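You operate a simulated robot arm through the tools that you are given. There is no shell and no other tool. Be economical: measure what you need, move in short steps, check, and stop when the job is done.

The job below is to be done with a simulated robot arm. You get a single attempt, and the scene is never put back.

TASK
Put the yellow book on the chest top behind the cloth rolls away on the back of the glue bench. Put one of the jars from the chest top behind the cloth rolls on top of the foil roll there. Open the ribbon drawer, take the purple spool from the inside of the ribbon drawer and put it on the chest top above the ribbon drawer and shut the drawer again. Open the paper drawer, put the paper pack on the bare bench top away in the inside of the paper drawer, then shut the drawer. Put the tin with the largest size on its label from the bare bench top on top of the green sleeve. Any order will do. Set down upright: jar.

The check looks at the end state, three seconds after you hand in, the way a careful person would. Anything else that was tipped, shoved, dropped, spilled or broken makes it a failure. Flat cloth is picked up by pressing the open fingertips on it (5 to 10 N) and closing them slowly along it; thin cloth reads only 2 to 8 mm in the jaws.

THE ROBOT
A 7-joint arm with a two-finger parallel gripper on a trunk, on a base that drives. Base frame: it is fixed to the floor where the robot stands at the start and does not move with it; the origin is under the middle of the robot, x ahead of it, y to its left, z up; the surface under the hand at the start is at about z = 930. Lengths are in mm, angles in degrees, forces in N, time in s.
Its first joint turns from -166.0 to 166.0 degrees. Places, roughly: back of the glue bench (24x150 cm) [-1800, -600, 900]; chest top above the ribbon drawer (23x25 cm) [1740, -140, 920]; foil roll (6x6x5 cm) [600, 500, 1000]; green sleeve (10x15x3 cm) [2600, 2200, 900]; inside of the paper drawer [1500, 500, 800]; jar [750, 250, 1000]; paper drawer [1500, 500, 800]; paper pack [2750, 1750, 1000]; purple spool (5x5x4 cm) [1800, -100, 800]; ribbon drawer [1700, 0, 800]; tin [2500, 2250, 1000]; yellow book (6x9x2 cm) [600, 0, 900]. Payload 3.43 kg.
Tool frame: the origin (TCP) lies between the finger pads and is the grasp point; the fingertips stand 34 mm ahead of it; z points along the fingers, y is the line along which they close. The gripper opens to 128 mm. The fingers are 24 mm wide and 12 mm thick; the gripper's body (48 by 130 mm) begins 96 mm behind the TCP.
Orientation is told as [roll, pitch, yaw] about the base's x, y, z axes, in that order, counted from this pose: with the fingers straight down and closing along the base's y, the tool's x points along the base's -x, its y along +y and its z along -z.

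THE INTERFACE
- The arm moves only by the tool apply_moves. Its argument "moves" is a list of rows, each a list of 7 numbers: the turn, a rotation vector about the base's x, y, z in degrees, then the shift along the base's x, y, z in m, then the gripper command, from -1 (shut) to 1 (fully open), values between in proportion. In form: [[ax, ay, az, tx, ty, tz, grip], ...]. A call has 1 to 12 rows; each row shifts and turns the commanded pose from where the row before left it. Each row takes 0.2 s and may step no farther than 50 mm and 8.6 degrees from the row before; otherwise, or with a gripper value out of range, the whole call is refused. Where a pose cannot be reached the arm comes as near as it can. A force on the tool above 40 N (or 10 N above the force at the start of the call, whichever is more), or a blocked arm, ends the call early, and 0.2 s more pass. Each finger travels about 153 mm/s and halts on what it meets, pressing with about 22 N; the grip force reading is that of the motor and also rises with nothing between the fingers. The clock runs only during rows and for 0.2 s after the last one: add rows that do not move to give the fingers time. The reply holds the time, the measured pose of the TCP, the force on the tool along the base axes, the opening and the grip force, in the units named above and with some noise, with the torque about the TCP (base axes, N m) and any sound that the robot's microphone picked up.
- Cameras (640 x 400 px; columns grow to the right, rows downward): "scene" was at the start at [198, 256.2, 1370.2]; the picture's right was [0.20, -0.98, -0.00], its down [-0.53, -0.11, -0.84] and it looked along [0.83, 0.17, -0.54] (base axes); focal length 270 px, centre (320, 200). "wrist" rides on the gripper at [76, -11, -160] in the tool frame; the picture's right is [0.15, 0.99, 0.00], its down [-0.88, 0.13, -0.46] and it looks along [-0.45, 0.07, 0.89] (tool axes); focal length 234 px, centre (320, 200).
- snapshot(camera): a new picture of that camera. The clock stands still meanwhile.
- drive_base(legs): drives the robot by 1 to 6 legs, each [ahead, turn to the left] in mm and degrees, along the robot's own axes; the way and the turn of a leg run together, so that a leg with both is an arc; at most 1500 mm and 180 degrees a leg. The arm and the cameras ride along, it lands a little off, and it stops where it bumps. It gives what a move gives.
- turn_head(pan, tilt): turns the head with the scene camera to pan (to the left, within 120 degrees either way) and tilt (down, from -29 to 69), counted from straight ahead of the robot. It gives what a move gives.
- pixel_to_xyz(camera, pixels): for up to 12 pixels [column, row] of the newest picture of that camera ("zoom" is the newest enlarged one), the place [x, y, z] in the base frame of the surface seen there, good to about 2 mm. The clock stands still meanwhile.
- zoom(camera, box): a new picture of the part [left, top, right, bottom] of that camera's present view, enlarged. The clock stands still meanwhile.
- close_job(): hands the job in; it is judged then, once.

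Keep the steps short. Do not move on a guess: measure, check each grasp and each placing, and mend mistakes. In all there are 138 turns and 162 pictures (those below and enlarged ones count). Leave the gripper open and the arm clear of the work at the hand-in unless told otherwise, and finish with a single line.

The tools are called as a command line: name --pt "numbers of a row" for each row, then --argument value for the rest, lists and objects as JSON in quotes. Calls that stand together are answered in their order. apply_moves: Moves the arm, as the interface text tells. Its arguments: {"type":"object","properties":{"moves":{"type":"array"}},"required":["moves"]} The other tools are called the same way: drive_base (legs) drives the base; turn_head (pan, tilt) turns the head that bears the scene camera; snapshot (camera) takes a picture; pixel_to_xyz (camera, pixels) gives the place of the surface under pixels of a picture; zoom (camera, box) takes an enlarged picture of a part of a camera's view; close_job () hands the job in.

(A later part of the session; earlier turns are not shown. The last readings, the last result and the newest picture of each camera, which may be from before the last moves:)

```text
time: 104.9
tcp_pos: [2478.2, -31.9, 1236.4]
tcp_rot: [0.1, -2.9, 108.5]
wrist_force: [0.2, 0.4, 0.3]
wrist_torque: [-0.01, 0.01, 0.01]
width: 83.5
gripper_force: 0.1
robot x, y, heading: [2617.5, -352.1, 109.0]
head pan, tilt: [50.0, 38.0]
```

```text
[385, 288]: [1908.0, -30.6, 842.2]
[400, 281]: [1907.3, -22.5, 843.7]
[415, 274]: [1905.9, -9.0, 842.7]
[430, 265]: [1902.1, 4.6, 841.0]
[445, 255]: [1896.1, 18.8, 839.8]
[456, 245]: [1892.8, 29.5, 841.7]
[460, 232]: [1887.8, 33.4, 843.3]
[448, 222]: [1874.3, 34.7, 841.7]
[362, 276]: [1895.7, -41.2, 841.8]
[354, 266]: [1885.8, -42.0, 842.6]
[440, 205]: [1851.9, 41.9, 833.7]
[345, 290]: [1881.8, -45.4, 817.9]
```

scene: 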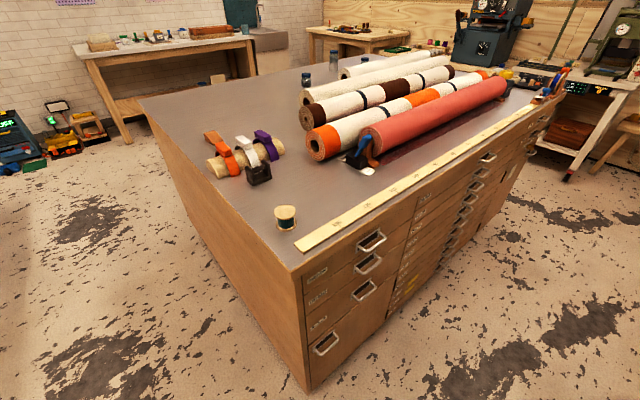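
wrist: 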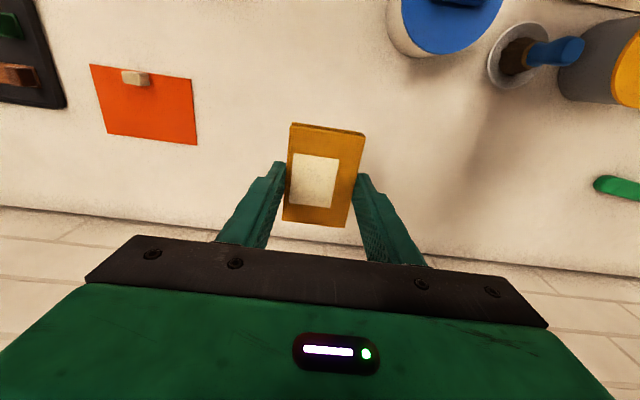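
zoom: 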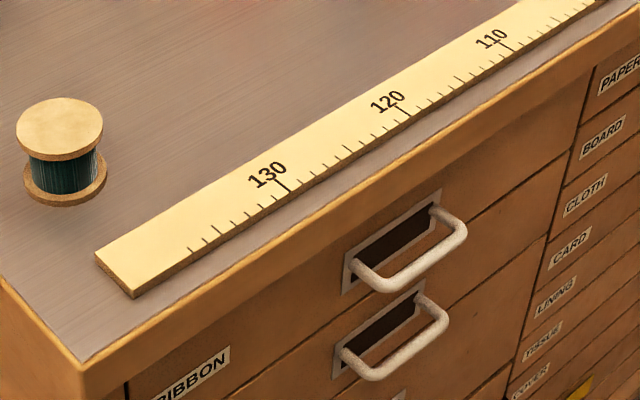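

Bar of the RIBBON handle: centre about (1902,0,840), about 34 mm out from the face. I'll tilt the tool to horizontal, pointing at the chest (rotate 90° about the chest's long axis), while moving nearer.

apply_moves --pt "-2.75 -0.92 -0.5 0 0 0 0" --pt "-2.47 7.8 0 -0.03 0.005 -0.02 0" --pt "-2.47 7.8 0 -0.03 0.005 -0.02 0" --pt "-2.47 7.8 0 -0.03 0.005 -0.02 0" --pt "-2.47 7.8 0 -0.03 0.005 -0.02 0" --pt "-2.47 7.8 0 -0.03 0.005 -0.02 0" --pt "-2.47 7.8 0 -0.03 0.005 -0.02 0" --pt "-2.47 7.8 0 -0.03 0.005 -0.02 0" --pt "-2.47 7.8 0 -0.03 0.005 -0.02 0" --pt "-2.47 7.8 0 -0.03 0.005 -0.02 0" --pt "-2.47 7.8 0 -0.03 0.005 -0.02 0" --pt "-2.47 7.8 0 -0.03 0.005 -0.02 0"

snapshot --camera "scene"

```text
time: 107.5
tcp_pos: [2132.7, 66.2, 1025.5]
tcp_rot: [90.1, -0.4, 107.5]
wrist_force: [0.1, -0.2, -1.0]
wrist_torque: [0.01, -0.01, -0.04]
width: 63.9
gripper_force: 0.2
out of reach, approached as far as the arm can: row 9, 10, 11
robot x, y, heading: [2619.2, -352.7, 108.9]
head pan, tilt: [50.0, 38.0]
```

```text
134 pictures are left
```

scene: 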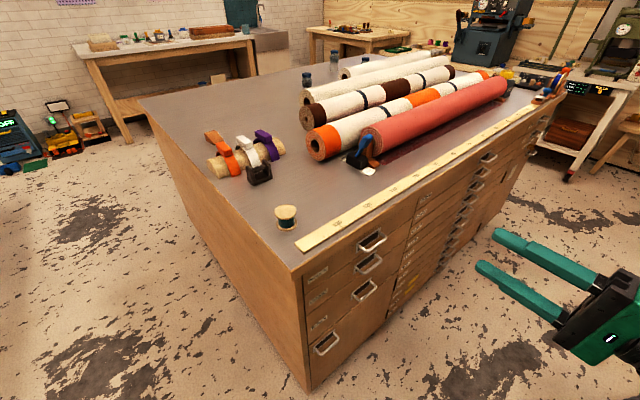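

Tool horizontal now. Descend to handle height, 130 mm in front of the bar.

apply_moves --pt "0 0 0 -0.02 -0.005 -0.037 0" --pt "0 0 0 -0.02 -0.005 -0.037 0" --pt "0 0 0 -0.02 -0.005 -0.037 0" --pt "0 0 0 -0.02 -0.005 -0.037 0" --pt "0 0 0 -0.018 -0.004 -0.037 0" --pt "0 0 0 0 0 0 0" --pt "0 0 0 0 0 0 0"

snapshot --camera "wrist"

snapshot --camera "scene"

```text
time: 109.1
tcp_pos: [2035.1, 43.8, 838.0]
tcp_rot: [90.0, -0.4, 107.5]
wrist_force: [0.3, 0.7, 0.6]
wrist_torque: [-0.02, 0.01, -0.02]
width: 64.2
gripper_force: 0.0
robot x, y, heading: [2616.5, -353.2, 108.8]
head pan, tilt: [50.0, 38.0]
```

```text
133 pictures are left
```

wrist: 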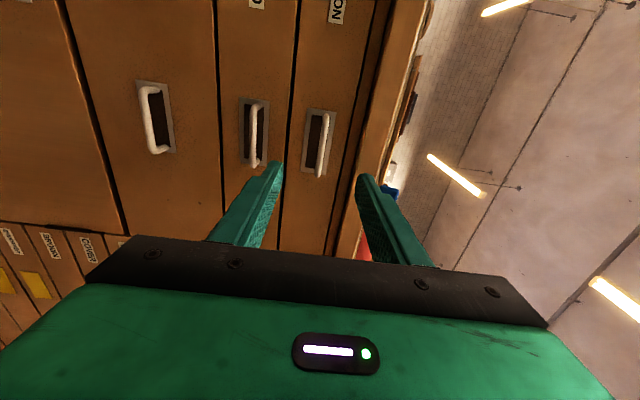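

```text
132 pictures are left
```

scene: 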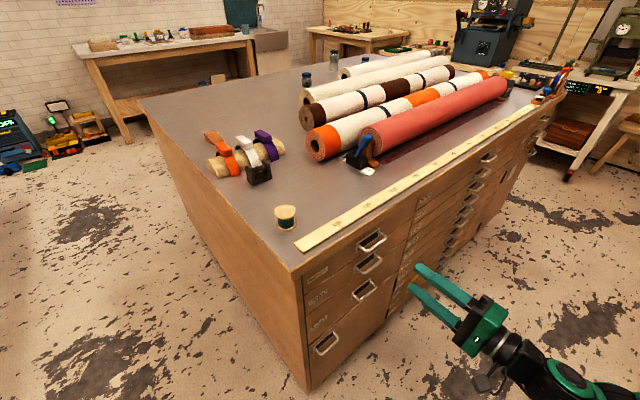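

The wrist view shows the ribbon handle at (322,145). Measure it there.

pixel_to_xyz --camera "wrist" --pixels '[[320, 172], [322, 155], [324, 135], [326, 115], [308, 145], [340, 145], [253, 140], [290, 145]]'

```text
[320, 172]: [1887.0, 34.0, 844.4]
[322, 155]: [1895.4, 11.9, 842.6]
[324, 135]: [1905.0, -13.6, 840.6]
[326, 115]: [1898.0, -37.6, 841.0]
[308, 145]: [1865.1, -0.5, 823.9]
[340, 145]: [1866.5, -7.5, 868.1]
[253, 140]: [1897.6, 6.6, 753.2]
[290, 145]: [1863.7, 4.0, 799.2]
```

Bar at z 842. Advance so the pads straddle the bar, then close.

apply_moves --pt "0 0 0 -0.04 -0.0127 0.003 0" --pt "0 0 0 -0.04 -0.0127 0 0" --pt "0 0 0 -0.035 -0.011 0 0" --pt "0 0 0 -0.01 -0.0035 0 0" --pt "0 0 0 0 0 0 0"

```text
time: 110.3
tcp_pos: [1981.4, 61.9, 883.9]
tcp_rot: [90.0, -0.3, 107.4]
wrist_force: [-0.1, -0.1, 0.3]
wrist_torque: [0.01, 0.0, 0.0]
width: 63.9
gripper_force: 0.1
out of reach, approached as far as the arm can: row 1, 2, 3, 4
robot x, y, heading: [2614.9, -355.9, 108.9]
head pan, tilt: [50.0, 38.0]
```

Slightly out of reach. I'll advance the base 130 mm (arm is clear of the face by about 90 mm), then retry.

drive_base --legs '[[130, 0]]'

snapshot --camera "scene"

```text
time: 111.6
tcp_pos: [1939.7, 187.1, 883.4]
tcp_rot: [90.0, -0.4, 107.6]
wrist_force: [0.4, 0.1, 0.5]
wrist_torque: [-0.02, 0.01, 0.0]
width: 64.1
gripper_force: 0.1
robot x, y, heading: [2574.7, -227.2, 108.9]
head pan, tilt: [50.0, 38.0]
```

```text
131 pictures are left
```

scene: 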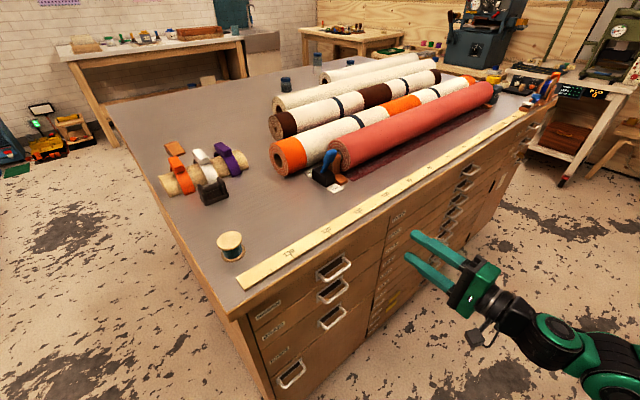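

Move back in front of the ribbon handle (60 mm out).

apply_moves --pt "0 0 0 0.01 -0.04 -0.01 0" --pt "0 0 0 0.005 -0.042 -0.01 0" --pt "0 0 0 0.005 -0.042 -0.011 0" --pt "0 0 0 0.005 -0.042 -0.011 0" --pt "0 0 0 0 0 0 0" --pt "0 0 0 0 0 0 0"

snapshot --camera "wrist"

```text
time: 113.0
tcp_pos: [2027.0, 99.3, 896.9]
tcp_rot: [89.9, -1.1, 107.6]
wrist_force: [-1.2, 1.2, -0.4]
wrist_torque: [0.02, 0.02, 0.0]
width: 64.1
gripper_force: 0.1
out of reach, approached as far as the arm can: row 1, 2, 3, 4
robot x, y, heading: [2576.5, -230.9, 108.7]
head pan, tilt: [50.0, 38.0]
```

```text
130 pictures are left
```

wrist: 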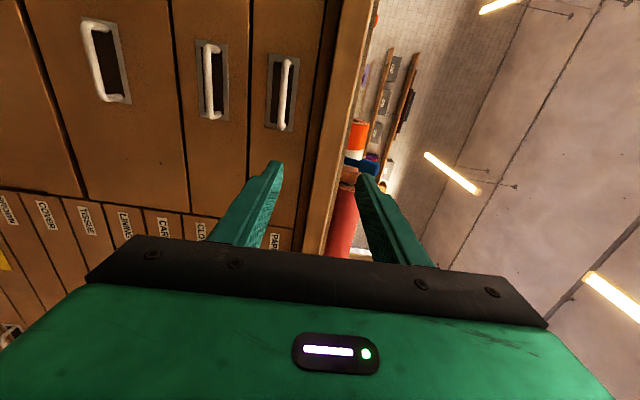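

The horizontal approach hits a wrist limit. Better: tool straight down, fingers closing across the bar (one finger in the 27 mm gap behind it). Rotate back to pointing down, at a safe distance from the face.

apply_moves --pt "2.47 -7.8 0 0.01 0.003 0.01 0" --pt "2.47 -7.8 0 0.01 0.003 0.01 0" --pt "2.47 -7.8 0 0.01 0.003 0.01 0" --pt "2.47 -7.8 0 0 0 0.02 0" --pt "2.47 -7.8 0 0 0 0.02 0" --pt "2.47 -7.8 0 0 0 0.02 0" --pt "2.47 -7.8 0 0 0 0.02 0" --pt "2.47 -7.8 0 0 0 0.02 0" --pt "2.47 -7.8 0 0 0 0.02 0" --pt "2.47 -7.8 0 0 0 0.02 0" --pt "2.47 -7.8 0 0 0 0.02 -0.5" --pt "0 0 0 0 0 0 -0.6"

snapshot --camera "scene"

```text
time: 115.6
tcp_pos: [2087.7, 119.0, 1098.4]
tcp_rot: [5.3, -0.2, 108.7]
wrist_force: [0.6, 0.7, 0.1]
wrist_torque: [0.02, 0.02, -0.02]
width: 25.3
gripper_force: 0.0
out of reach, approached as far as the arm can: row 1, 9, 10, 11
robot x, y, heading: [2575.4, -229.5, 108.9]
head pan, tilt: [50.0, 38.0]
```

```text
129 pictures are left
```

scene: 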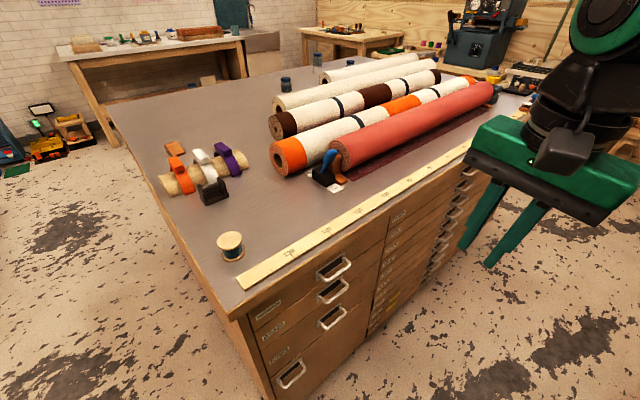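

Level the remaining 5° roll and move above the handle bar at (1901,-1), staying at z about 1000.

apply_moves --pt "1.6 -5.05 -1 -0.03 -0.02 -0.01 -0.6" --pt "0 0 0 -0.04 -0.025 -0.02 -0.6" --pt "0 0 0 -0.04 -0.025 -0.02 -0.6" --pt "0 0 0 -0.04 -0.025 -0.02 -0.6" --pt "0 0 0 -0.037 -0.025 -0.03 -0.6" --pt "0 0 0 0 0 0 -0.6" --pt "0 0 0 0 0 0 -0.6"

snapshot --camera "wrist"

```text
refused: row 2 steps farther than a row can; nothing moved
```

```text
128 pictures are left
```

wrist: 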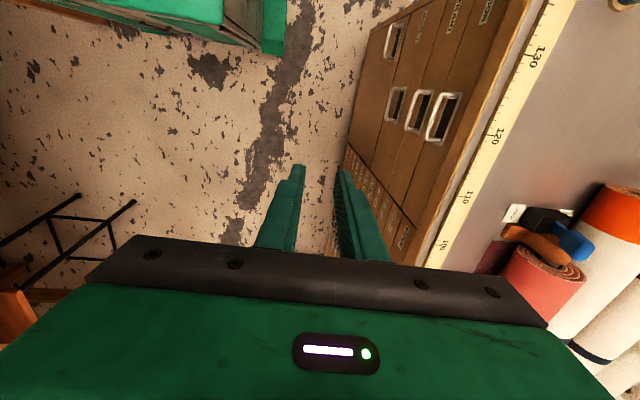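

apply_moves --pt "1.6 -5.05 -1 -0.03 -0.02 -0.01 -0.6" --pt "0 0 0 -0.04 -0.025 -0.01 -0.6" --pt "0 0 0 -0.04 -0.025 -0.01 -0.6" --pt "0 0 0 -0.04 -0.025 -0.01 -0.6" --pt "0 0 0 -0.037 -0.025 -0.01 -0.6" --pt "0 0 0 0 0 -0.04 -0.6" --pt "0 0 0 0 0 0 -0.6"

snapshot --camera "wrist"

```text
time: 117.2
tcp_pos: [1964.9, 37.1, 1058.1]
tcp_rot: [7.9, -2.1, 107.9]
wrist_force: [0.1, 1.7, 0.1]
wrist_torque: [-0.22, 0.04, 0.02]
width: 25.6
gripper_force: 0.1
out of reach, approached as far as the arm can: row 1, 2, 3
robot x, y, heading: [2574.2, -226.0, 108.8]
head pan, tilt: [50.0, 38.0]
```

```text
127 pictures are left
```

wrist: 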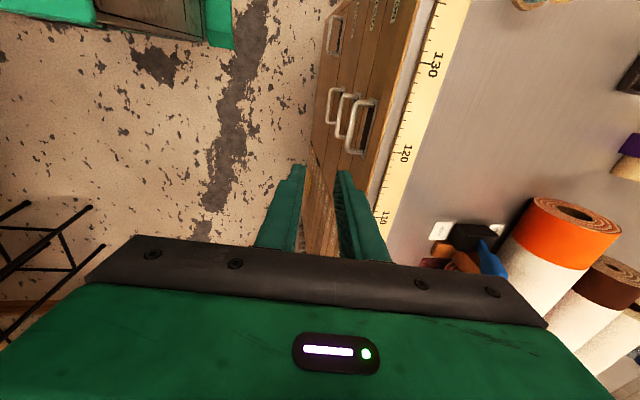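

The arm seems to lag near a joint limit; let it settle and read.

apply_moves --pt "0 0 0 0 0 0 -0.6" --pt "0 0 0 0 0 0 -0.6" --pt "0 0 0 0 0 0 -0.6"

```text
time: 118.0
tcp_pos: [1964.4, 35.0, 1057.9]
tcp_rot: [7.9, -2.1, 108.1]
wrist_force: [0.0, 0.7, -0.2]
wrist_torque: [-0.02, -0.01, -0.01]
width: 25.7
gripper_force: 0.1
robot x, y, heading: [2572.7, -229.5, 108.8]
head pan, tilt: [50.0, 38.0]
```

Try levelling here.

apply_moves --pt "1.2 -3.7 0 0 0 0 -0.6" --pt "1.2 -3.7 0 0 0 0 -0.6" --pt "0 0 0 0 0 0 -0.6"

```text
time: 118.8
tcp_pos: [1965.1, 36.1, 1058.2]
tcp_rot: [0.1, -2.1, 108.5]
wrist_force: [-0.2, 0.5, 0.7]
wrist_torque: [-0.01, 0.01, -0.02]
width: 25.7
gripper_force: 0.1
robot x, y, heading: [2574.4, -230.3, 109.0]
head pan, tilt: [50.0, 38.0]
```

Level again. Fix the 2° pitch and move over the bar at z about 960.

apply_moves --pt "-2 -0.67 -0.9 -0.02 -0.012 -0.01 -0.6" --pt "0 0 0 -0.022 -0.012 -0.02 -0.6" --pt "0 0 0 -0.022 -0.013 -0.02 -0.6" --pt "0 0 0 0 0 -0.03 -0.6" --pt "0 0 0 0 0 -0.02 -0.6" --pt "0 0 0 0 0 0 -0.6" --pt "0 0 0 0 0 0 -0.6"

snapshot --camera "wrist"

zoom --camera "scene" --box '[200, 120, 440, 300]'

```text
time: 120.1
tcp_pos: [1903.6, -14.6, 968.3]
tcp_rot: [0.8, -0.8, 107.4]
wrist_force: [-0.4, 0.2, -1.6]
wrist_torque: [-0.18, -0.03, 0.0]
width: 25.6
gripper_force: 0.0
robot x, y, heading: [2579.9, -225.1, 109.0]
head pan, tilt: [50.0, 38.0]
stopped in row 6: the force on the tool passed its limit at 46 N (the readings are from after the stop); the commanded pose is now the measured one
```

```text
126 pictures are left
```

wrist: 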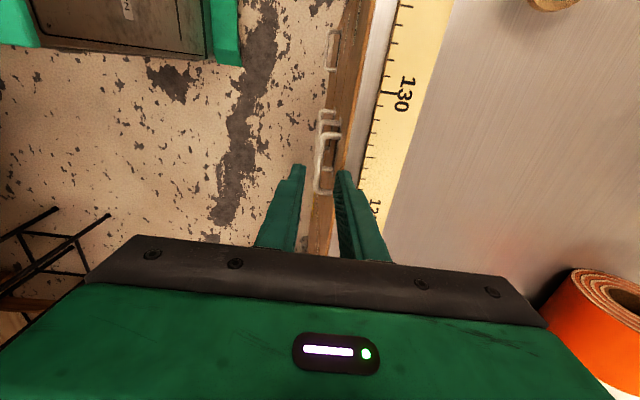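

```text
2.22 times, centred on (320, 210) of scene
```

zoom: 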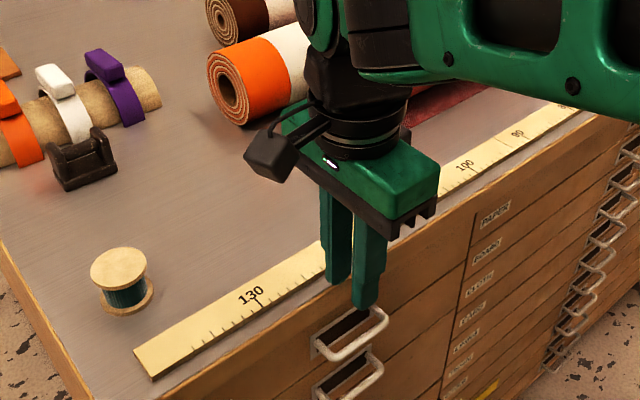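

Contact: probably the inner fingertip on the chest's top edge. Raise 20 mm at once and measure the edge and bar.

apply_moves --pt "0 0 0 0 0 0.02 -0.6" --pt "0 0 0 0 0 0.01 -0.6" --pt "0 0 0 0 0 0 -0.6"

zoom --camera "wrist" --box '[260, 60, 420, 240]'

```text
time: 120.9
tcp_pos: [1902.7, -14.3, 997.2]
tcp_rot: [0.7, -0.7, 107.5]
wrist_force: [-0.2, 0.3, 0.4]
wrist_torque: [0.02, -0.01, 0.0]
width: 25.6
gripper_force: 0.1
robot x, y, heading: [2575.2, -228.7, 109.0]
head pan, tilt: [50.0, 38.0]
```

```text
2.22 times, centred on (340, 150) of wrist
```

zoom: 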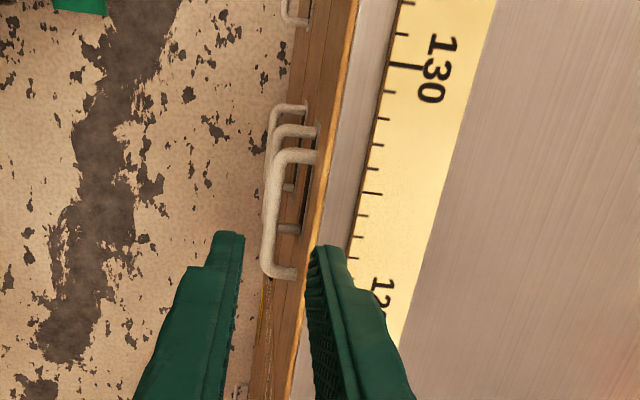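

pixel_to_xyz --camera "zoom" --pixels '[[340, 100], [325, 180], [316, 225], [276, 170], [272, 220], [266, 255], [300, 152], [290, 272], [305, 195], [350, 100], [330, 215]]'

```text
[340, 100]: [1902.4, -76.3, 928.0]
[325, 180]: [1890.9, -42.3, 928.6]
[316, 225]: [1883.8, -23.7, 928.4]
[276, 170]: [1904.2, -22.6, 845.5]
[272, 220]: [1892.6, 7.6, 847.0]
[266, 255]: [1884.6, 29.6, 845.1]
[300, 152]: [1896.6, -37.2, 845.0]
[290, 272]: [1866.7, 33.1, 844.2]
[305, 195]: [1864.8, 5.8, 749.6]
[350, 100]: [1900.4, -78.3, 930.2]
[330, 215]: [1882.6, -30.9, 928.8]
```

The top edge (a=1773) overhangs the face (1764); the bar is at a≈1792, z≈843 — too tight straight down. A tilt of about 58° (tool pointing down-forward to the chest) will work. Back out 150 mm and tilt.

apply_moves --pt "0 0 1.5 0.047 0.016 0 -0.5" --pt "0 0 0 0.047 0.016 0 -0.5" --pt "0 0 0 0.047 0.016 0 -0.5" --pt "-2.71 7.84 0 0 0 -0.01 -0.5" --pt "-2.71 7.84 0 0 0 -0.01 -0.5" --pt "-2.71 7.84 0 0 0 -0.01 -0.5" --pt "-2.71 7.84 0 0 0 -0.01 -0.5" --pt "-2.71 7.84 0 0 0 -0.01 -0.5" --pt "-2.71 7.84 0 0 0 -0.01 -0.5" --pt "-2.71 7.84 0 0 0 -0.01 -0.5" --pt "0 0 0 0 0 0 -0.5"

```text
time: 123.3
tcp_pos: [2045.1, 35.9, 931.2]
tcp_rot: [56.2, -0.4, 108.3]
wrist_force: [-1.1, 0.8, -0.8]
wrist_torque: [0.02, -0.02, -0.01]
width: 31.9
gripper_force: 0.1
out of reach, approached as far as the arm can: row 10
robot x, y, heading: [2577.2, -229.2, 108.6]
head pan, tilt: [50.0, 38.0]
```

Tilt 56° reached, at its limit; I'll use 50° and move to 60 mm off the bar.

apply_moves --pt "1.96 -5.67 0.8 -0.02 -0.003 -0.005 -0.6" --pt "0 0 0 -0.035 -0.004 -0.015 -0.6" --pt "0 0 0 -0.0345 -0.0045 -0.015 -0.6" --pt "0 0 0 0 0 0 -0.6" --pt "0 0 0 0 0 0 -0.6"

zoom --camera "wrist" --box '[240, 60, 420, 240]'

```text
time: 124.5
tcp_pos: [1955.1, 23.2, 896.9]
tcp_rot: [53.0, -0.4, 109.0]
wrist_force: [0.0, 1.4, 0.7]
wrist_torque: [-0.03, 0.02, -0.03]
width: 25.8
gripper_force: 0.2
robot x, y, heading: [2573.9, -228.3, 109.0]
head pan, tilt: [50.0, 38.0]
```

```text
2.22 times, centred on (330, 150) of wrist
```

zoom: 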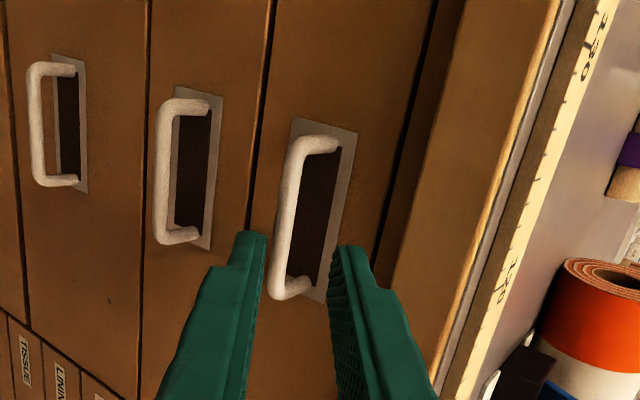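

The bar lies between the fingertips. Measure it once more.

pixel_to_xyz --camera "zoom" --pixels '[[297, 165], [289, 200], [283, 235], [277, 270], [345, 200], [300, 130], [325, 230], [395, 200]]'

```text
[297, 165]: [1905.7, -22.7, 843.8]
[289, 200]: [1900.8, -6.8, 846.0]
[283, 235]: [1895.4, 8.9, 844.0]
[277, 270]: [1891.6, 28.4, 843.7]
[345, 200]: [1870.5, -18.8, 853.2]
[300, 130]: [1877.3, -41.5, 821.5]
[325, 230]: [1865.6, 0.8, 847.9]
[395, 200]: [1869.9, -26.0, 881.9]
```

apply_moves --pt "0 0 0 -0.019 -0.0055 -0.018 -0.6" --pt "0 0 0 -0.015 -0.0045 -0.014 -0.6" --pt "0 0 0 -0.0115 -0.0034 -0.011 -0.6" --pt "0 0 0 0 0 0 -0.6" --pt "0 0 0 0 0 0 -0.6"

zoom --camera "wrist" --box '[240, 60, 420, 240]'

```text
time: 125.7
tcp_pos: [1909.1, 9.1, 852.9]
tcp_rot: [52.8, -0.4, 109.1]
wrist_force: [-0.1, -0.7, 1.1]
wrist_torque: [0.01, 0.02, -0.01]
width: 25.4
gripper_force: 0.1
robot x, y, heading: [2576.0, -226.9, 108.8]
head pan, tilt: [50.0, 38.0]
```

```text
2.22 times, centred on (330, 150) of wrist
```

zoom: 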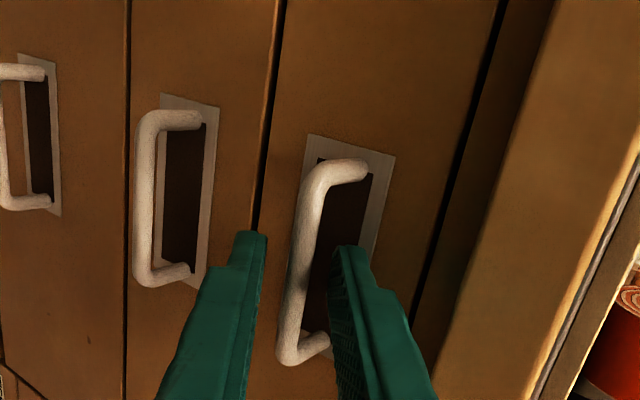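

The bar sits between the fingers. Close.

apply_moves --pt "0 0 0 0 0 0 -0.8" --pt "0 0 0 0 0 0 -1" --pt "0 0 0 0 0 0 -1" --pt "0 0 0 0 0 0 -1"

```text
time: 126.7
tcp_pos: [1909.2, 8.7, 854.5]
tcp_rot: [53.0, -0.5, 109.0]
wrist_force: [-1.5, 0.1, 3.6]
wrist_torque: [-0.24, 0.01, -0.07]
width: 8.6
gripper_force: 42.5
robot x, y, heading: [2575.1, -227.5, 109.0]
head pan, tilt: [50.0, 38.0]
```

Gripped (8.6 mm). Pull outward 60 mm.

apply_moves --pt "0 0 0 0.0095 0.0033 0 -1" --pt "0 0 0 0.019 0.0065 0 -1" --pt "0 0 0 0.019 0.0065 0 -1" --pt "0 0 0 0.0095 0.0033 0 -1" --pt "0 0 0 0 0 0 -1"

snapshot --camera "scene"

```text
time: 127.9
tcp_pos: [1965.5, 28.1, 853.4]
tcp_rot: [52.9, -0.4, 109.2]
wrist_force: [1.3, -2.0, 16.8]
wrist_torque: [-0.65, 0.09, 0.28]
width: 8.7
gripper_force: 42.8
robot x, y, heading: [2575.9, -229.8, 108.7]
head pan, tilt: [50.0, 38.0]
```

```text
121 pictures are left
```

scene: 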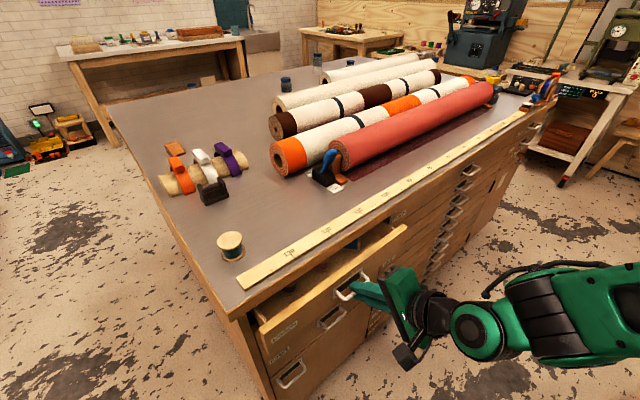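

The drawer is opening. Pull another 120 mm.

apply_moves --pt "0 0 0 0.0142 0.0049 0.001 -1" --pt "0 0 0 0.019 0.0065 0 -1" --pt "0 0 0 0.019 0.0065 0 -1" --pt "0 0 0 0.019 0.0065 0 -1" --pt "0 0 0 0.019 0.0065 0 -1" --pt "0 0 0 0.019 0.0065 0 -1" --pt "0 0 0 0.0095 0.0033 0 -1" --pt "0 0 0 0 0 0 -1"

snapshot --camera "scene"

```text
time: 129.3
tcp_pos: [2060.3, 55.3, 855.5]
tcp_rot: [51.3, -0.7, 109.2]
wrist_force: [-12.1, 30.0, -49.9]
wrist_torque: [-0.1, -0.95, -1.07]
width: 9.2
gripper_force: 43.7
out of reach, approached as far as the arm can: row 5, 6
robot x, y, heading: [2574.7, -229.6, 108.9]
head pan, tilt: [50.0, 38.0]
stopped in row 6: the force on the tool passed its limit at 77 N (the readings are from after the stop); the commanded pose is now the measured one
```

```text
120 pictures are left
```

scene: 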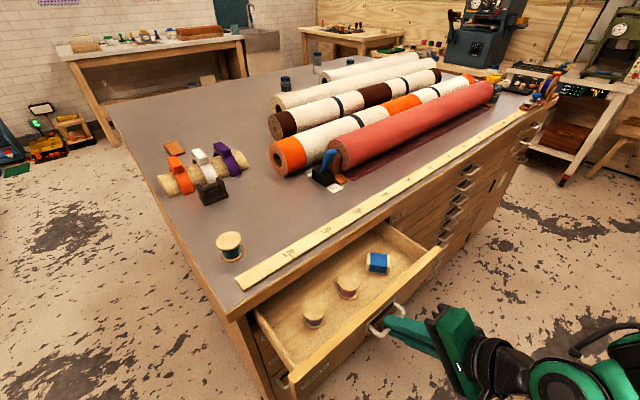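

The drawer is open about 160 mm with spools visible; the arm hit its limit here. Release the bar and look closer.

apply_moves --pt "0 0 0 0 0 0 -0.7" --pt "0 0 0 0 0 0 -0.6" --pt "0 0 0 0 0 0 -0.6"

zoom --camera "scene" --box '[220, 220, 460, 390]'

```text
time: 130.1
tcp_pos: [2059.2, 49.1, 860.5]
tcp_rot: [52.0, -0.5, 109.8]
wrist_force: [0.2, 0.6, -0.2]
wrist_torque: [-0.02, 0.02, 0.0]
width: 25.5
gripper_force: 0.0
robot x, y, heading: [2575.1, -229.4, 108.9]
head pan, tilt: [50.0, 38.0]
```

```text
2.35 times, centred on (340, 305) of scene
```

zoom: 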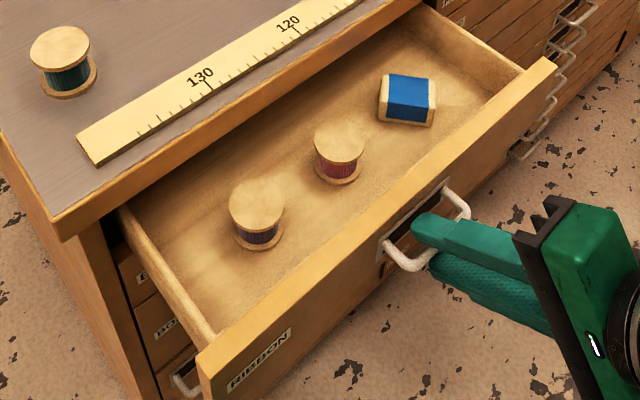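

Zoom on the thread colours.

zoom --camera "scene" --box '[290, 260, 400, 335]'

pixel_to_xyz --camera "zoom" --pixels '[[135, 260], [135, 240], [95, 262], [178, 258], [135, 282], [325, 125], [325, 108], [345, 240], [440, 260], [100, 360]]'

```text
5.33 times, centred on (345, 298) of scene
```

zoom: 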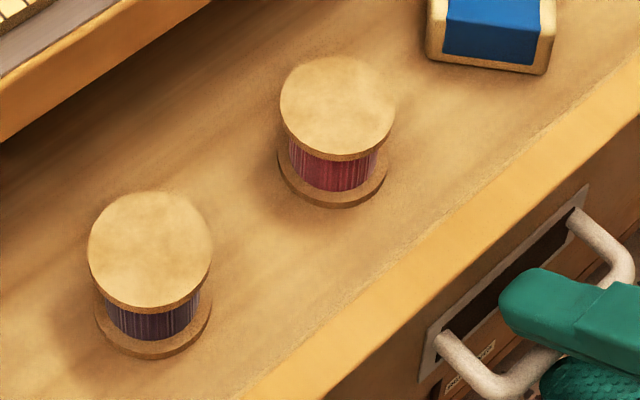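

```text
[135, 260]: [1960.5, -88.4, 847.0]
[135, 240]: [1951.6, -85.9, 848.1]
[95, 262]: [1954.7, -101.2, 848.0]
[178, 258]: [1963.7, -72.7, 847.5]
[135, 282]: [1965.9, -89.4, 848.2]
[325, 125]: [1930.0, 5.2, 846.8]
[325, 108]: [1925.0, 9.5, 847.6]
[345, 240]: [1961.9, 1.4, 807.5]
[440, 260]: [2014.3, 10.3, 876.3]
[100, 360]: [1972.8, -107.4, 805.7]
```

The left spool looks purple (the other is red, and the block is blue ribbon). Withdraw the fingers from the bar along the tool axis.

apply_moves --pt "0 0 0 0.0113 0.0039 0.009 -0.6" --pt "0 0 0 0.0113 0.0039 0.009 -0.6" --pt "0 0 0 0.0113 0.0039 0.009 -0.6" --pt "0 0 0 0.0 0.0 0.0 -0.6"

zoom --camera "scene" --box '[220, 220, 460, 390]'

```text
time: 131.1
tcp_pos: [2059.8, 49.0, 859.1]
tcp_rot: [51.9, -0.5, 109.8]
wrist_force: [-0.3, 0.7, -0.5]
wrist_torque: [0.03, 0.0, -0.01]
width: 25.5
gripper_force: 0.1
out of reach, approached as far as the arm can: row 1, 2, 3
robot x, y, heading: [2576.0, -227.9, 108.7]
head pan, tilt: [50.0, 38.0]
```

```text
2.35 times, centred on (340, 305) of scene
```

zoom: 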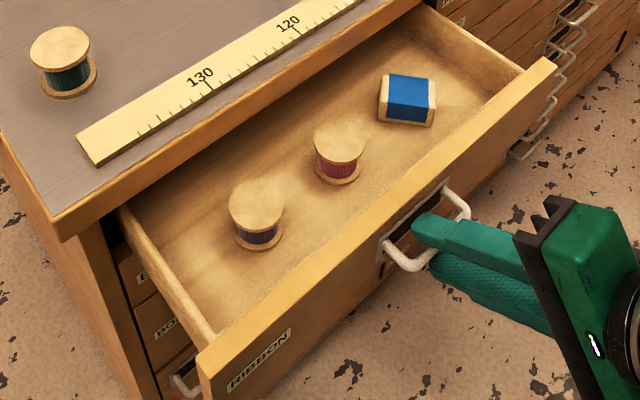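

The arm can't move outward in this posture. I'll rotate the tool towards vertical about the bar and then leave straight up.

apply_moves --pt "2.62 -7.56 0 -0.0019 -0.0007 0.0023 -0.6" --pt "2.62 -7.56 0 -0.0023 -0.0008 0.002 -0.6" --pt "2.62 -7.56 0 -0.0025 -0.0008 0.0016 -0.6" --pt "0 0 0 0 0 0 -0.6"

zoom --camera "scene" --box '[280, 220, 520, 390]'

```text
time: 132.1
tcp_pos: [2054.1, 46.1, 866.6]
tcp_rot: [27.8, -0.3, 110.0]
wrist_force: [0.1, 0.9, 0.1]
wrist_torque: [0.0, -0.02, 0.03]
width: 25.5
gripper_force: 0.0
robot x, y, heading: [2576.7, -227.3, 108.9]
head pan, tilt: [50.0, 38.0]
```

```text
2.35 times, centred on (400, 305) of scene
```

zoom: 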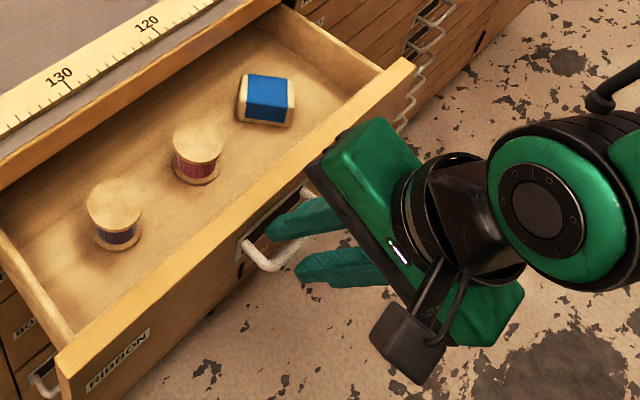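

Works. Now withdraw along the tool axis at this 28° tilt.

apply_moves --pt "0 0 0 0.0067 0.0023 0.0132 -0.6" --pt "0 0 0 0.0089 0.0031 0.0176 -0.6" --pt "0 0 0 0.0089 0.0031 0.0176 -0.6" --pt "0 0 0 0.0 0.0 0.02 -0.6" --pt "2.62 -7.56 0 0 0 0.03 -0.6" --pt "2.62 -7.56 0 0 0 0.03 -0.6" --pt "2.62 -7.56 0 0 0 0.03 -0.6" --pt "1.3 -3.8 0 0 0 0.03 -0.3" --pt "0 0 0 0 0 0 -0.3"

snapshot --camera "wrist"

```text
time: 134.1
tcp_pos: [2076.8, 56.2, 1056.3]
tcp_rot: [-0.2, 0.1, 109.9]
wrist_force: [-0.4, -1.1, -0.2]
wrist_torque: [0.0, 0.0, 0.04]
width: 44.6
gripper_force: 0.0
robot x, y, heading: [2576.6, -229.8, 108.9]
head pan, tilt: [50.0, 38.0]
```

```text
115 pictures are left
```

wrist: 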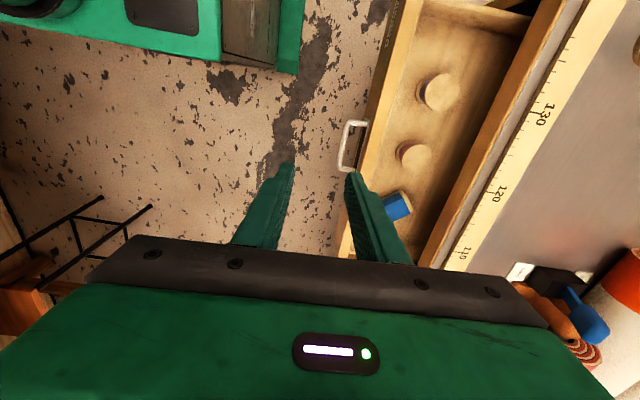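

Tool level. Next: turn the yaw by +90° (closing along the drawer's length, so the body clears the chest edge) and move over the left spool (1957,-88).

apply_moves --pt "0 0 8.2 -0.011 -0.013 0 0.25" --pt "0 0 8.2 -0.011 -0.013 0 0.25" --pt "0 0 8.2 -0.011 -0.013 0 0.25" --pt "0 0 8.2 -0.011 -0.013 0 0.25" --pt "0 0 8.2 -0.011 -0.013 0 0.25" --pt "0 0 8.2 -0.011 -0.013 0 0.25" --pt "0 0 8.2 -0.011 -0.013 0 0.25" --pt "0 0 8.2 -0.011 -0.013 0 0.25" --pt "0 0 8.2 -0.011 -0.013 0 0.25" --pt "0 0 8.2 -0.011 -0.014 0 0.25" --pt "0 0 7.5 -0.01 -0.013 0 0.25" --pt "0 0 0 0 0 0 0.25"

snapshot --camera "wrist"

```text
time: 136.7
tcp_pos: [1958.5, -89.6, 1056.7]
tcp_rot: [0.0, 0.2, -160.6]
wrist_force: [-0.8, 0.2, -0.2]
wrist_torque: [0.0, 0.02, 0.01]
width: 80.1
gripper_force: 0.1
robot x, y, heading: [2575.6, -228.7, 108.7]
head pan, tilt: [50.0, 38.0]
```

```text
114 pictures are left
```

wrist: 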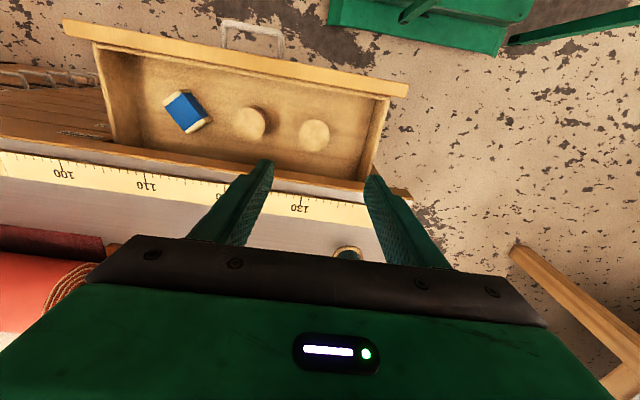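

zoom --camera "wrist" --box '[220, 80, 400, 200]'

pixel_to_xyz --camera "wrist" --pixels '[[315, 120], [315, 150], [300, 136], [330, 136], [314, 136], [250, 122], [375, 140], [310, 165], [322, 82], [320, 172]]'

```text
3.33 times, centred on (310, 140) of wrist
```

zoom: 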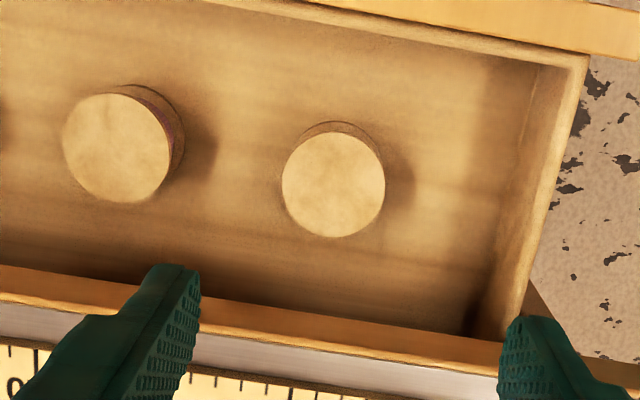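

```text
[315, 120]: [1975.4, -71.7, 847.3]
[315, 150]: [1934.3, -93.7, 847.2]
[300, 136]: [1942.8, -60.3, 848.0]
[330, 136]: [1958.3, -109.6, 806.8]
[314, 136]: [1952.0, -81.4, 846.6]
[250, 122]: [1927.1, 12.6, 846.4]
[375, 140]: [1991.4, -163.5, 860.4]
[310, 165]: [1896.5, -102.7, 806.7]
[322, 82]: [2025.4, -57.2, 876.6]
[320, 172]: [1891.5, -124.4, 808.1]
```

zoom --camera "scene" --box '[300, 270, 365, 330]'

```text
6.67 times, centred on (332, 300) of scene
```

zoom: 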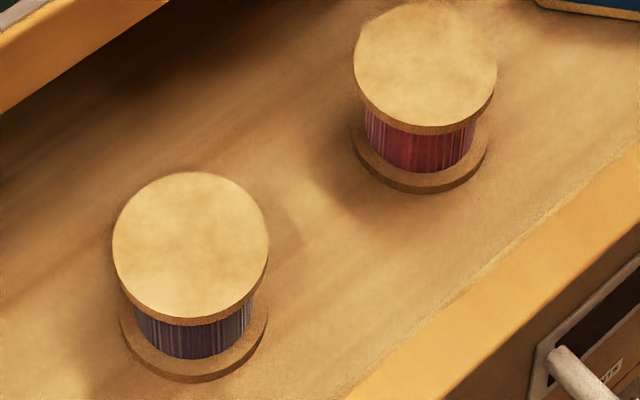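

Left spool is purple; centre (1955,-83), top 847. Descend over it.

apply_moves --pt "0 0 0 -0.0035 0.0065 -0.03 0.25" --pt "0 0 0 0 0 -0.045 0.25" --pt "0 0 0 0 0 -0.045 0.25" --pt "0 0 0 0 0 -0.045 0.25" --pt "0 0 0 0 0 -0.03 0.25" --pt "0 0 0 0 0 0 0.25" --pt "0 0 0 0 0 0 0.25"

snapshot --camera "wrist"

```text
time: 138.3
tcp_pos: [1954.8, -83.6, 859.3]
tcp_rot: [-0.2, 0.1, -160.6]
wrist_force: [-0.7, 0.4, -0.4]
wrist_torque: [0.03, -0.01, 0.02]
width: 80.0
gripper_force: 0.1
robot x, y, heading: [2573.7, -226.8, 108.8]
head pan, tilt: [50.0, 38.0]
```

```text
111 pictures are left
```

wrist: 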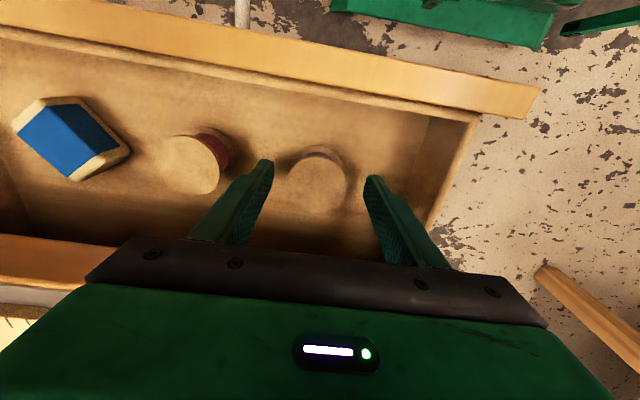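

Centred. Down the last 13 mm and close.

apply_moves --pt "0 0 0 0 0 -0.013 0.25" --pt "0 0 0 0 0 0 0" --pt "0 0 0 0 0 0 -0.3" --pt "0 0 0 0 0 0 -0.8" --pt "0 0 0 0 0 0 -0.8" --pt "0 0 0 0 0 0 -0.8"

```text
time: 139.7
tcp_pos: [1954.9, -81.8, 846.9]
tcp_rot: [-0.2, 0.1, -160.4]
wrist_force: [-0.3, 0.6, 0.9]
wrist_torque: [-0.04, 0.02, -0.01]
width: 46.0
gripper_force: 22.2
robot x, y, heading: [2573.5, -226.6, 108.8]
head pan, tilt: [50.0, 38.0]
```

Gripped (46 mm). Lift clear.

apply_moves --pt "0 0 0 0 0 0.03 -0.8" --pt "0 0 0 0 0 0.045 -0.8" --pt "0 0 0 0 0 0.045 -0.8" --pt "0 0 0 0 0 0.045 -0.8" --pt "0 0 0 0 0 0.02 -0.8" --pt "0 0 0 0 0 0 -0.8"

snapshot --camera "scene"

```text
time: 141.1
tcp_pos: [1955.0, -82.3, 1031.9]
tcp_rot: [-0.1, 0.1, -160.5]
wrist_force: [-0.2, 0.2, -0.8]
wrist_torque: [0.01, -0.01, 0.03]
width: 45.6
gripper_force: 22.2
robot x, y, heading: [2575.4, -229.7, 108.7]
head pan, tilt: [50.0, 38.0]
```

```text
110 pictures are left
```

scene: 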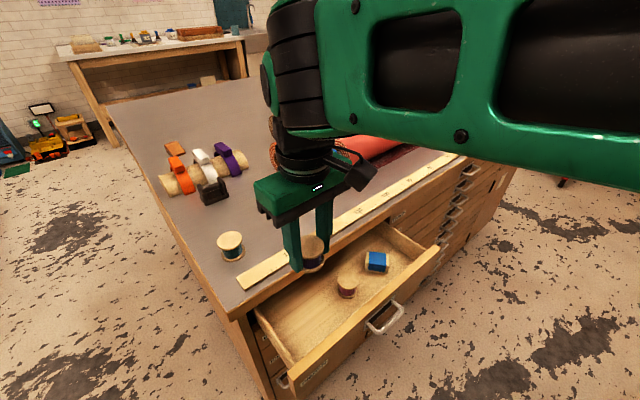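

pixel_to_xyz --camera "scene" --pixels '[[210, 190], [228, 245], [245, 215], [255, 230], [270, 195], [220, 160], [240, 175], [240, 280]]'

```text
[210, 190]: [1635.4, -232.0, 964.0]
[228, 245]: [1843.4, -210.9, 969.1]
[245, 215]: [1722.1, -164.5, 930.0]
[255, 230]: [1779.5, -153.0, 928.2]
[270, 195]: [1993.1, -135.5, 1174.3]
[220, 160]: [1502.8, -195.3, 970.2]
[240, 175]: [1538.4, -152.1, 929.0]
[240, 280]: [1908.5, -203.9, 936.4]
```

The free spot (1750,-130) is well clear of the green spool, black block and ruler. Move there and lower to 10 mm above.

apply_moves --pt "0 0 0 -0.041 -0.0096 0 -0.8" --pt "0 0 0 -0.041 -0.0096 0 -0.8" --pt "0 0 0 -0.041 -0.0096 0 -0.8" --pt "0 0 0 -0.041 -0.0096 0 -0.8" --pt "0 0 0 -0.041 -0.0096 0 -0.8" --pt "0 0 0 0 0 0 -0.8" --pt "0 0 0 0 0 -0.03 -0.8" --pt "0 0 0 0 0 -0.02 -0.8" --pt "0 0 0 0 0 0 -0.8" --pt "0 0 0 0 0 0 -0.8"

zoom --camera "scene" --box '[150, 130, 390, 290]'

```text
time: 143.3
tcp_pos: [1765.1, -135.1, 979.6]
tcp_rot: [-0.1, 0.2, -160.6]
wrist_force: [-0.6, -0.5, -0.4]
wrist_torque: [0.0, -0.04, -0.02]
width: 45.8
gripper_force: 21.5
out of reach, approached as far as the arm can: row 5
robot x, y, heading: [2574.2, -227.9, 108.4]
head pan, tilt: [50.0, 38.0]
```

```text
2.50 times, centred on (270, 210) of scene
```

zoom: 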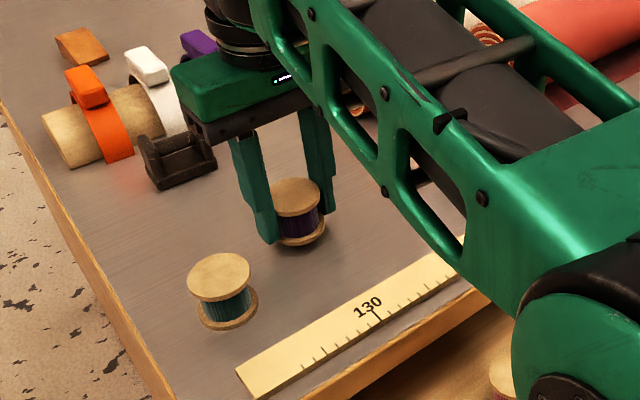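

Purple confirmed. Lower the last 10 mm gently.

apply_moves --pt "0 0 0 0 0 -0.006 -0.8" --pt "0 0 0 0 0 -0.0035 -0.8" --pt "0 0 0 0 0 0 -0.8" --pt "0 0 0 0 0 0 -0.8"

```text
time: 144.3
tcp_pos: [1766.2, -133.4, 970.5]
tcp_rot: [-0.1, 0.1, -160.5]
wrist_force: [-0.9, 0.2, -1.2]
wrist_torque: [-0.01, 0.0, -0.01]
width: 45.8
gripper_force: 22.2
robot x, y, heading: [2575.2, -228.3, 108.8]
head pan, tilt: [50.0, 38.0]
```

apply_moves --pt "0 0 0 0 0 -0.0015 -0.8" --pt "0 0 0 0 0 0 -0.8" --pt "0 0 0 0 0 0 -0.2" --pt "0 0 0 0 0 0 0" --pt "0 0 0 0 0 0 0.2" --pt "0 0 0 0 0 0.03 0.2" --pt "0 0 0 0 0 0.05 0.2" --pt "0 0 0 0 0 0.05 0.2" --pt "0 0 0 0 0 0 0.2"

zoom --camera "scene" --box '[150, 130, 390, 290]'

```text
time: 146.1
tcp_pos: [1778.6, -145.6, 1076.5]
tcp_rot: [-1.0, -1.4, -160.1]
wrist_force: [-72.4, 52.0, -73.0]
wrist_torque: [-11.06, -7.34, 5.76]
width: 76.9
gripper_force: 0.1
out of reach, approached as far as the arm can: row 7, 8
robot x, y, heading: [2575.4, -227.7, 108.8]
head pan, tilt: [50.0, 38.0]
stopped in row 8: the force on the tool passed its limit at 114 N (the readings are from after the stop); the commanded pose is now the measured one
```

```text
2.50 times, centred on (270, 210) of scene
```

zoom: 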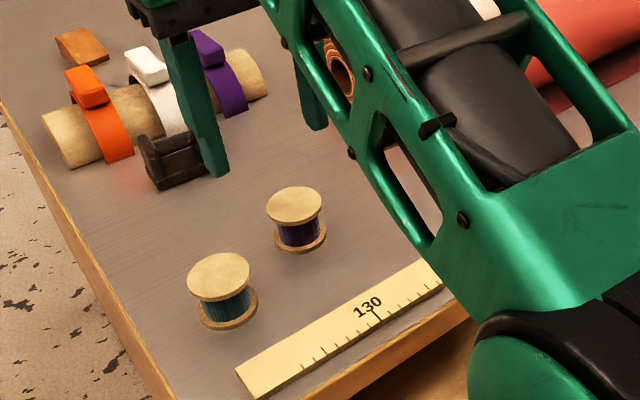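

A big force during the rise: the arm may be at its limit or touching something. Look before moving.

snapshot --camera "scene"

snapshot --camera "wrist"

```text
107 pictures are left
```

scene: 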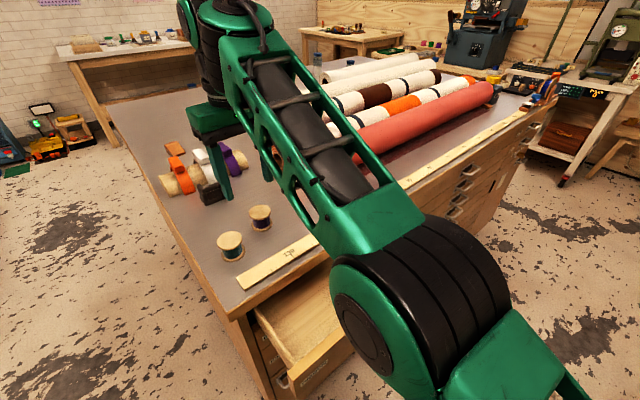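

```text
106 pictures are left
```

wrist: 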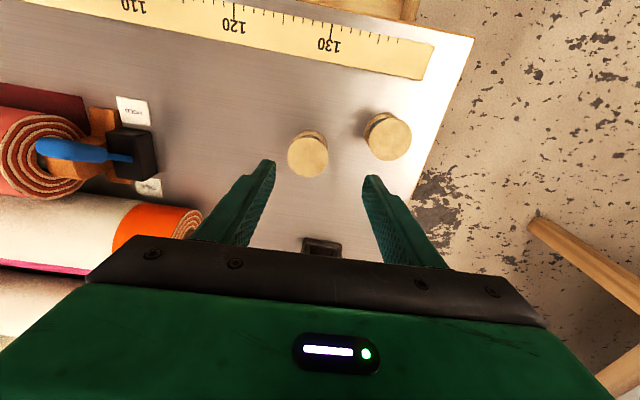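

The elbow has dipped close to the open drawer front. Retrace downward slightly to relieve the contact.

apply_moves --pt "0 0 0 -0.003 0.003 -0.015 0.2" --pt "0 0 0 -0.003 0.003 -0.015 0.2" --pt "0 0 0 0 0 0 0.2"

snapshot --camera "scene"

```text
time: 146.9
tcp_pos: [1774.6, -138.3, 1044.5]
tcp_rot: [-0.9, -0.8, -160.6]
wrist_force: [0.2, -0.7, 0.4]
wrist_torque: [-0.03, 0.01, 0.0]
width: 76.8
gripper_force: 0.1
robot x, y, heading: [2569.2, -227.8, 108.8]
head pan, tilt: [50.0, 38.0]
```

```text
105 pictures are left
```

scene: 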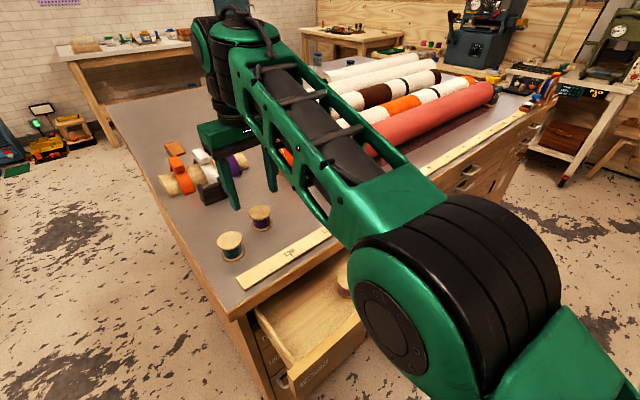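

pixel_to_xyz --camera "scene" --pixels '[[380, 260], [400, 330], [365, 300], [460, 215], [350, 325], [300, 370], [330, 210], [300, 110], [400, 190], [372, 375]]'

```text
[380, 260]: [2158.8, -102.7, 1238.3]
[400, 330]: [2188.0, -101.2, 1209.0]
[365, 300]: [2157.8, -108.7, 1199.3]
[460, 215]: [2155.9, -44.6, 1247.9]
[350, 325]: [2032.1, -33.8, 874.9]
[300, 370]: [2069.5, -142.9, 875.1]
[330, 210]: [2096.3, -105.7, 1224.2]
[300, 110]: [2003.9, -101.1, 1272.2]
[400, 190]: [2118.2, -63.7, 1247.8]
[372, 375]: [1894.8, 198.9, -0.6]
```

The elbow is at z 1200, so nothing in the scene was touched; most likely the wrist camera met the forearm. Move back towards the robot the way I came.

apply_moves --pt "0 0 0 0.04 0.011 0 0.2" --pt "0 0 0 0.04 0.011 0 0.2" --pt "0 0 0 0.045 0.012 0 0.2" --pt "0 0 0 0.045 0.012 0 0.2" --pt "0 0 0 0 0 0 0.2"

snapshot --camera "scene"

```text
time: 148.1
tcp_pos: [1942.9, -91.2, 1042.9]
tcp_rot: [-0.8, -0.9, -160.5]
wrist_force: [-0.5, 0.2, 0.0]
wrist_torque: [-0.02, 0.0, -0.02]
width: 76.9
gripper_force: 0.1
robot x, y, heading: [2575.5, -231.5, 108.6]
head pan, tilt: [50.0, 38.0]
```

```text
104 pictures are left
```

scene: 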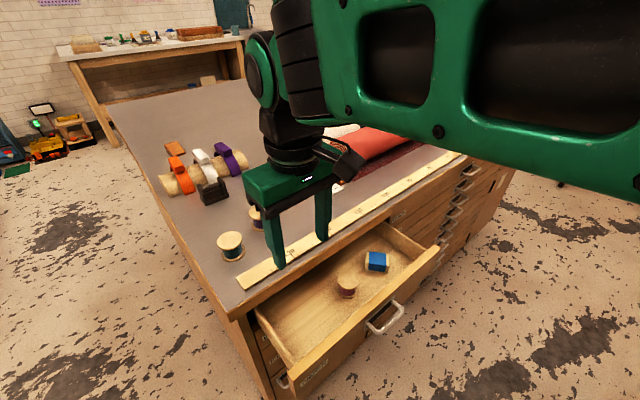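

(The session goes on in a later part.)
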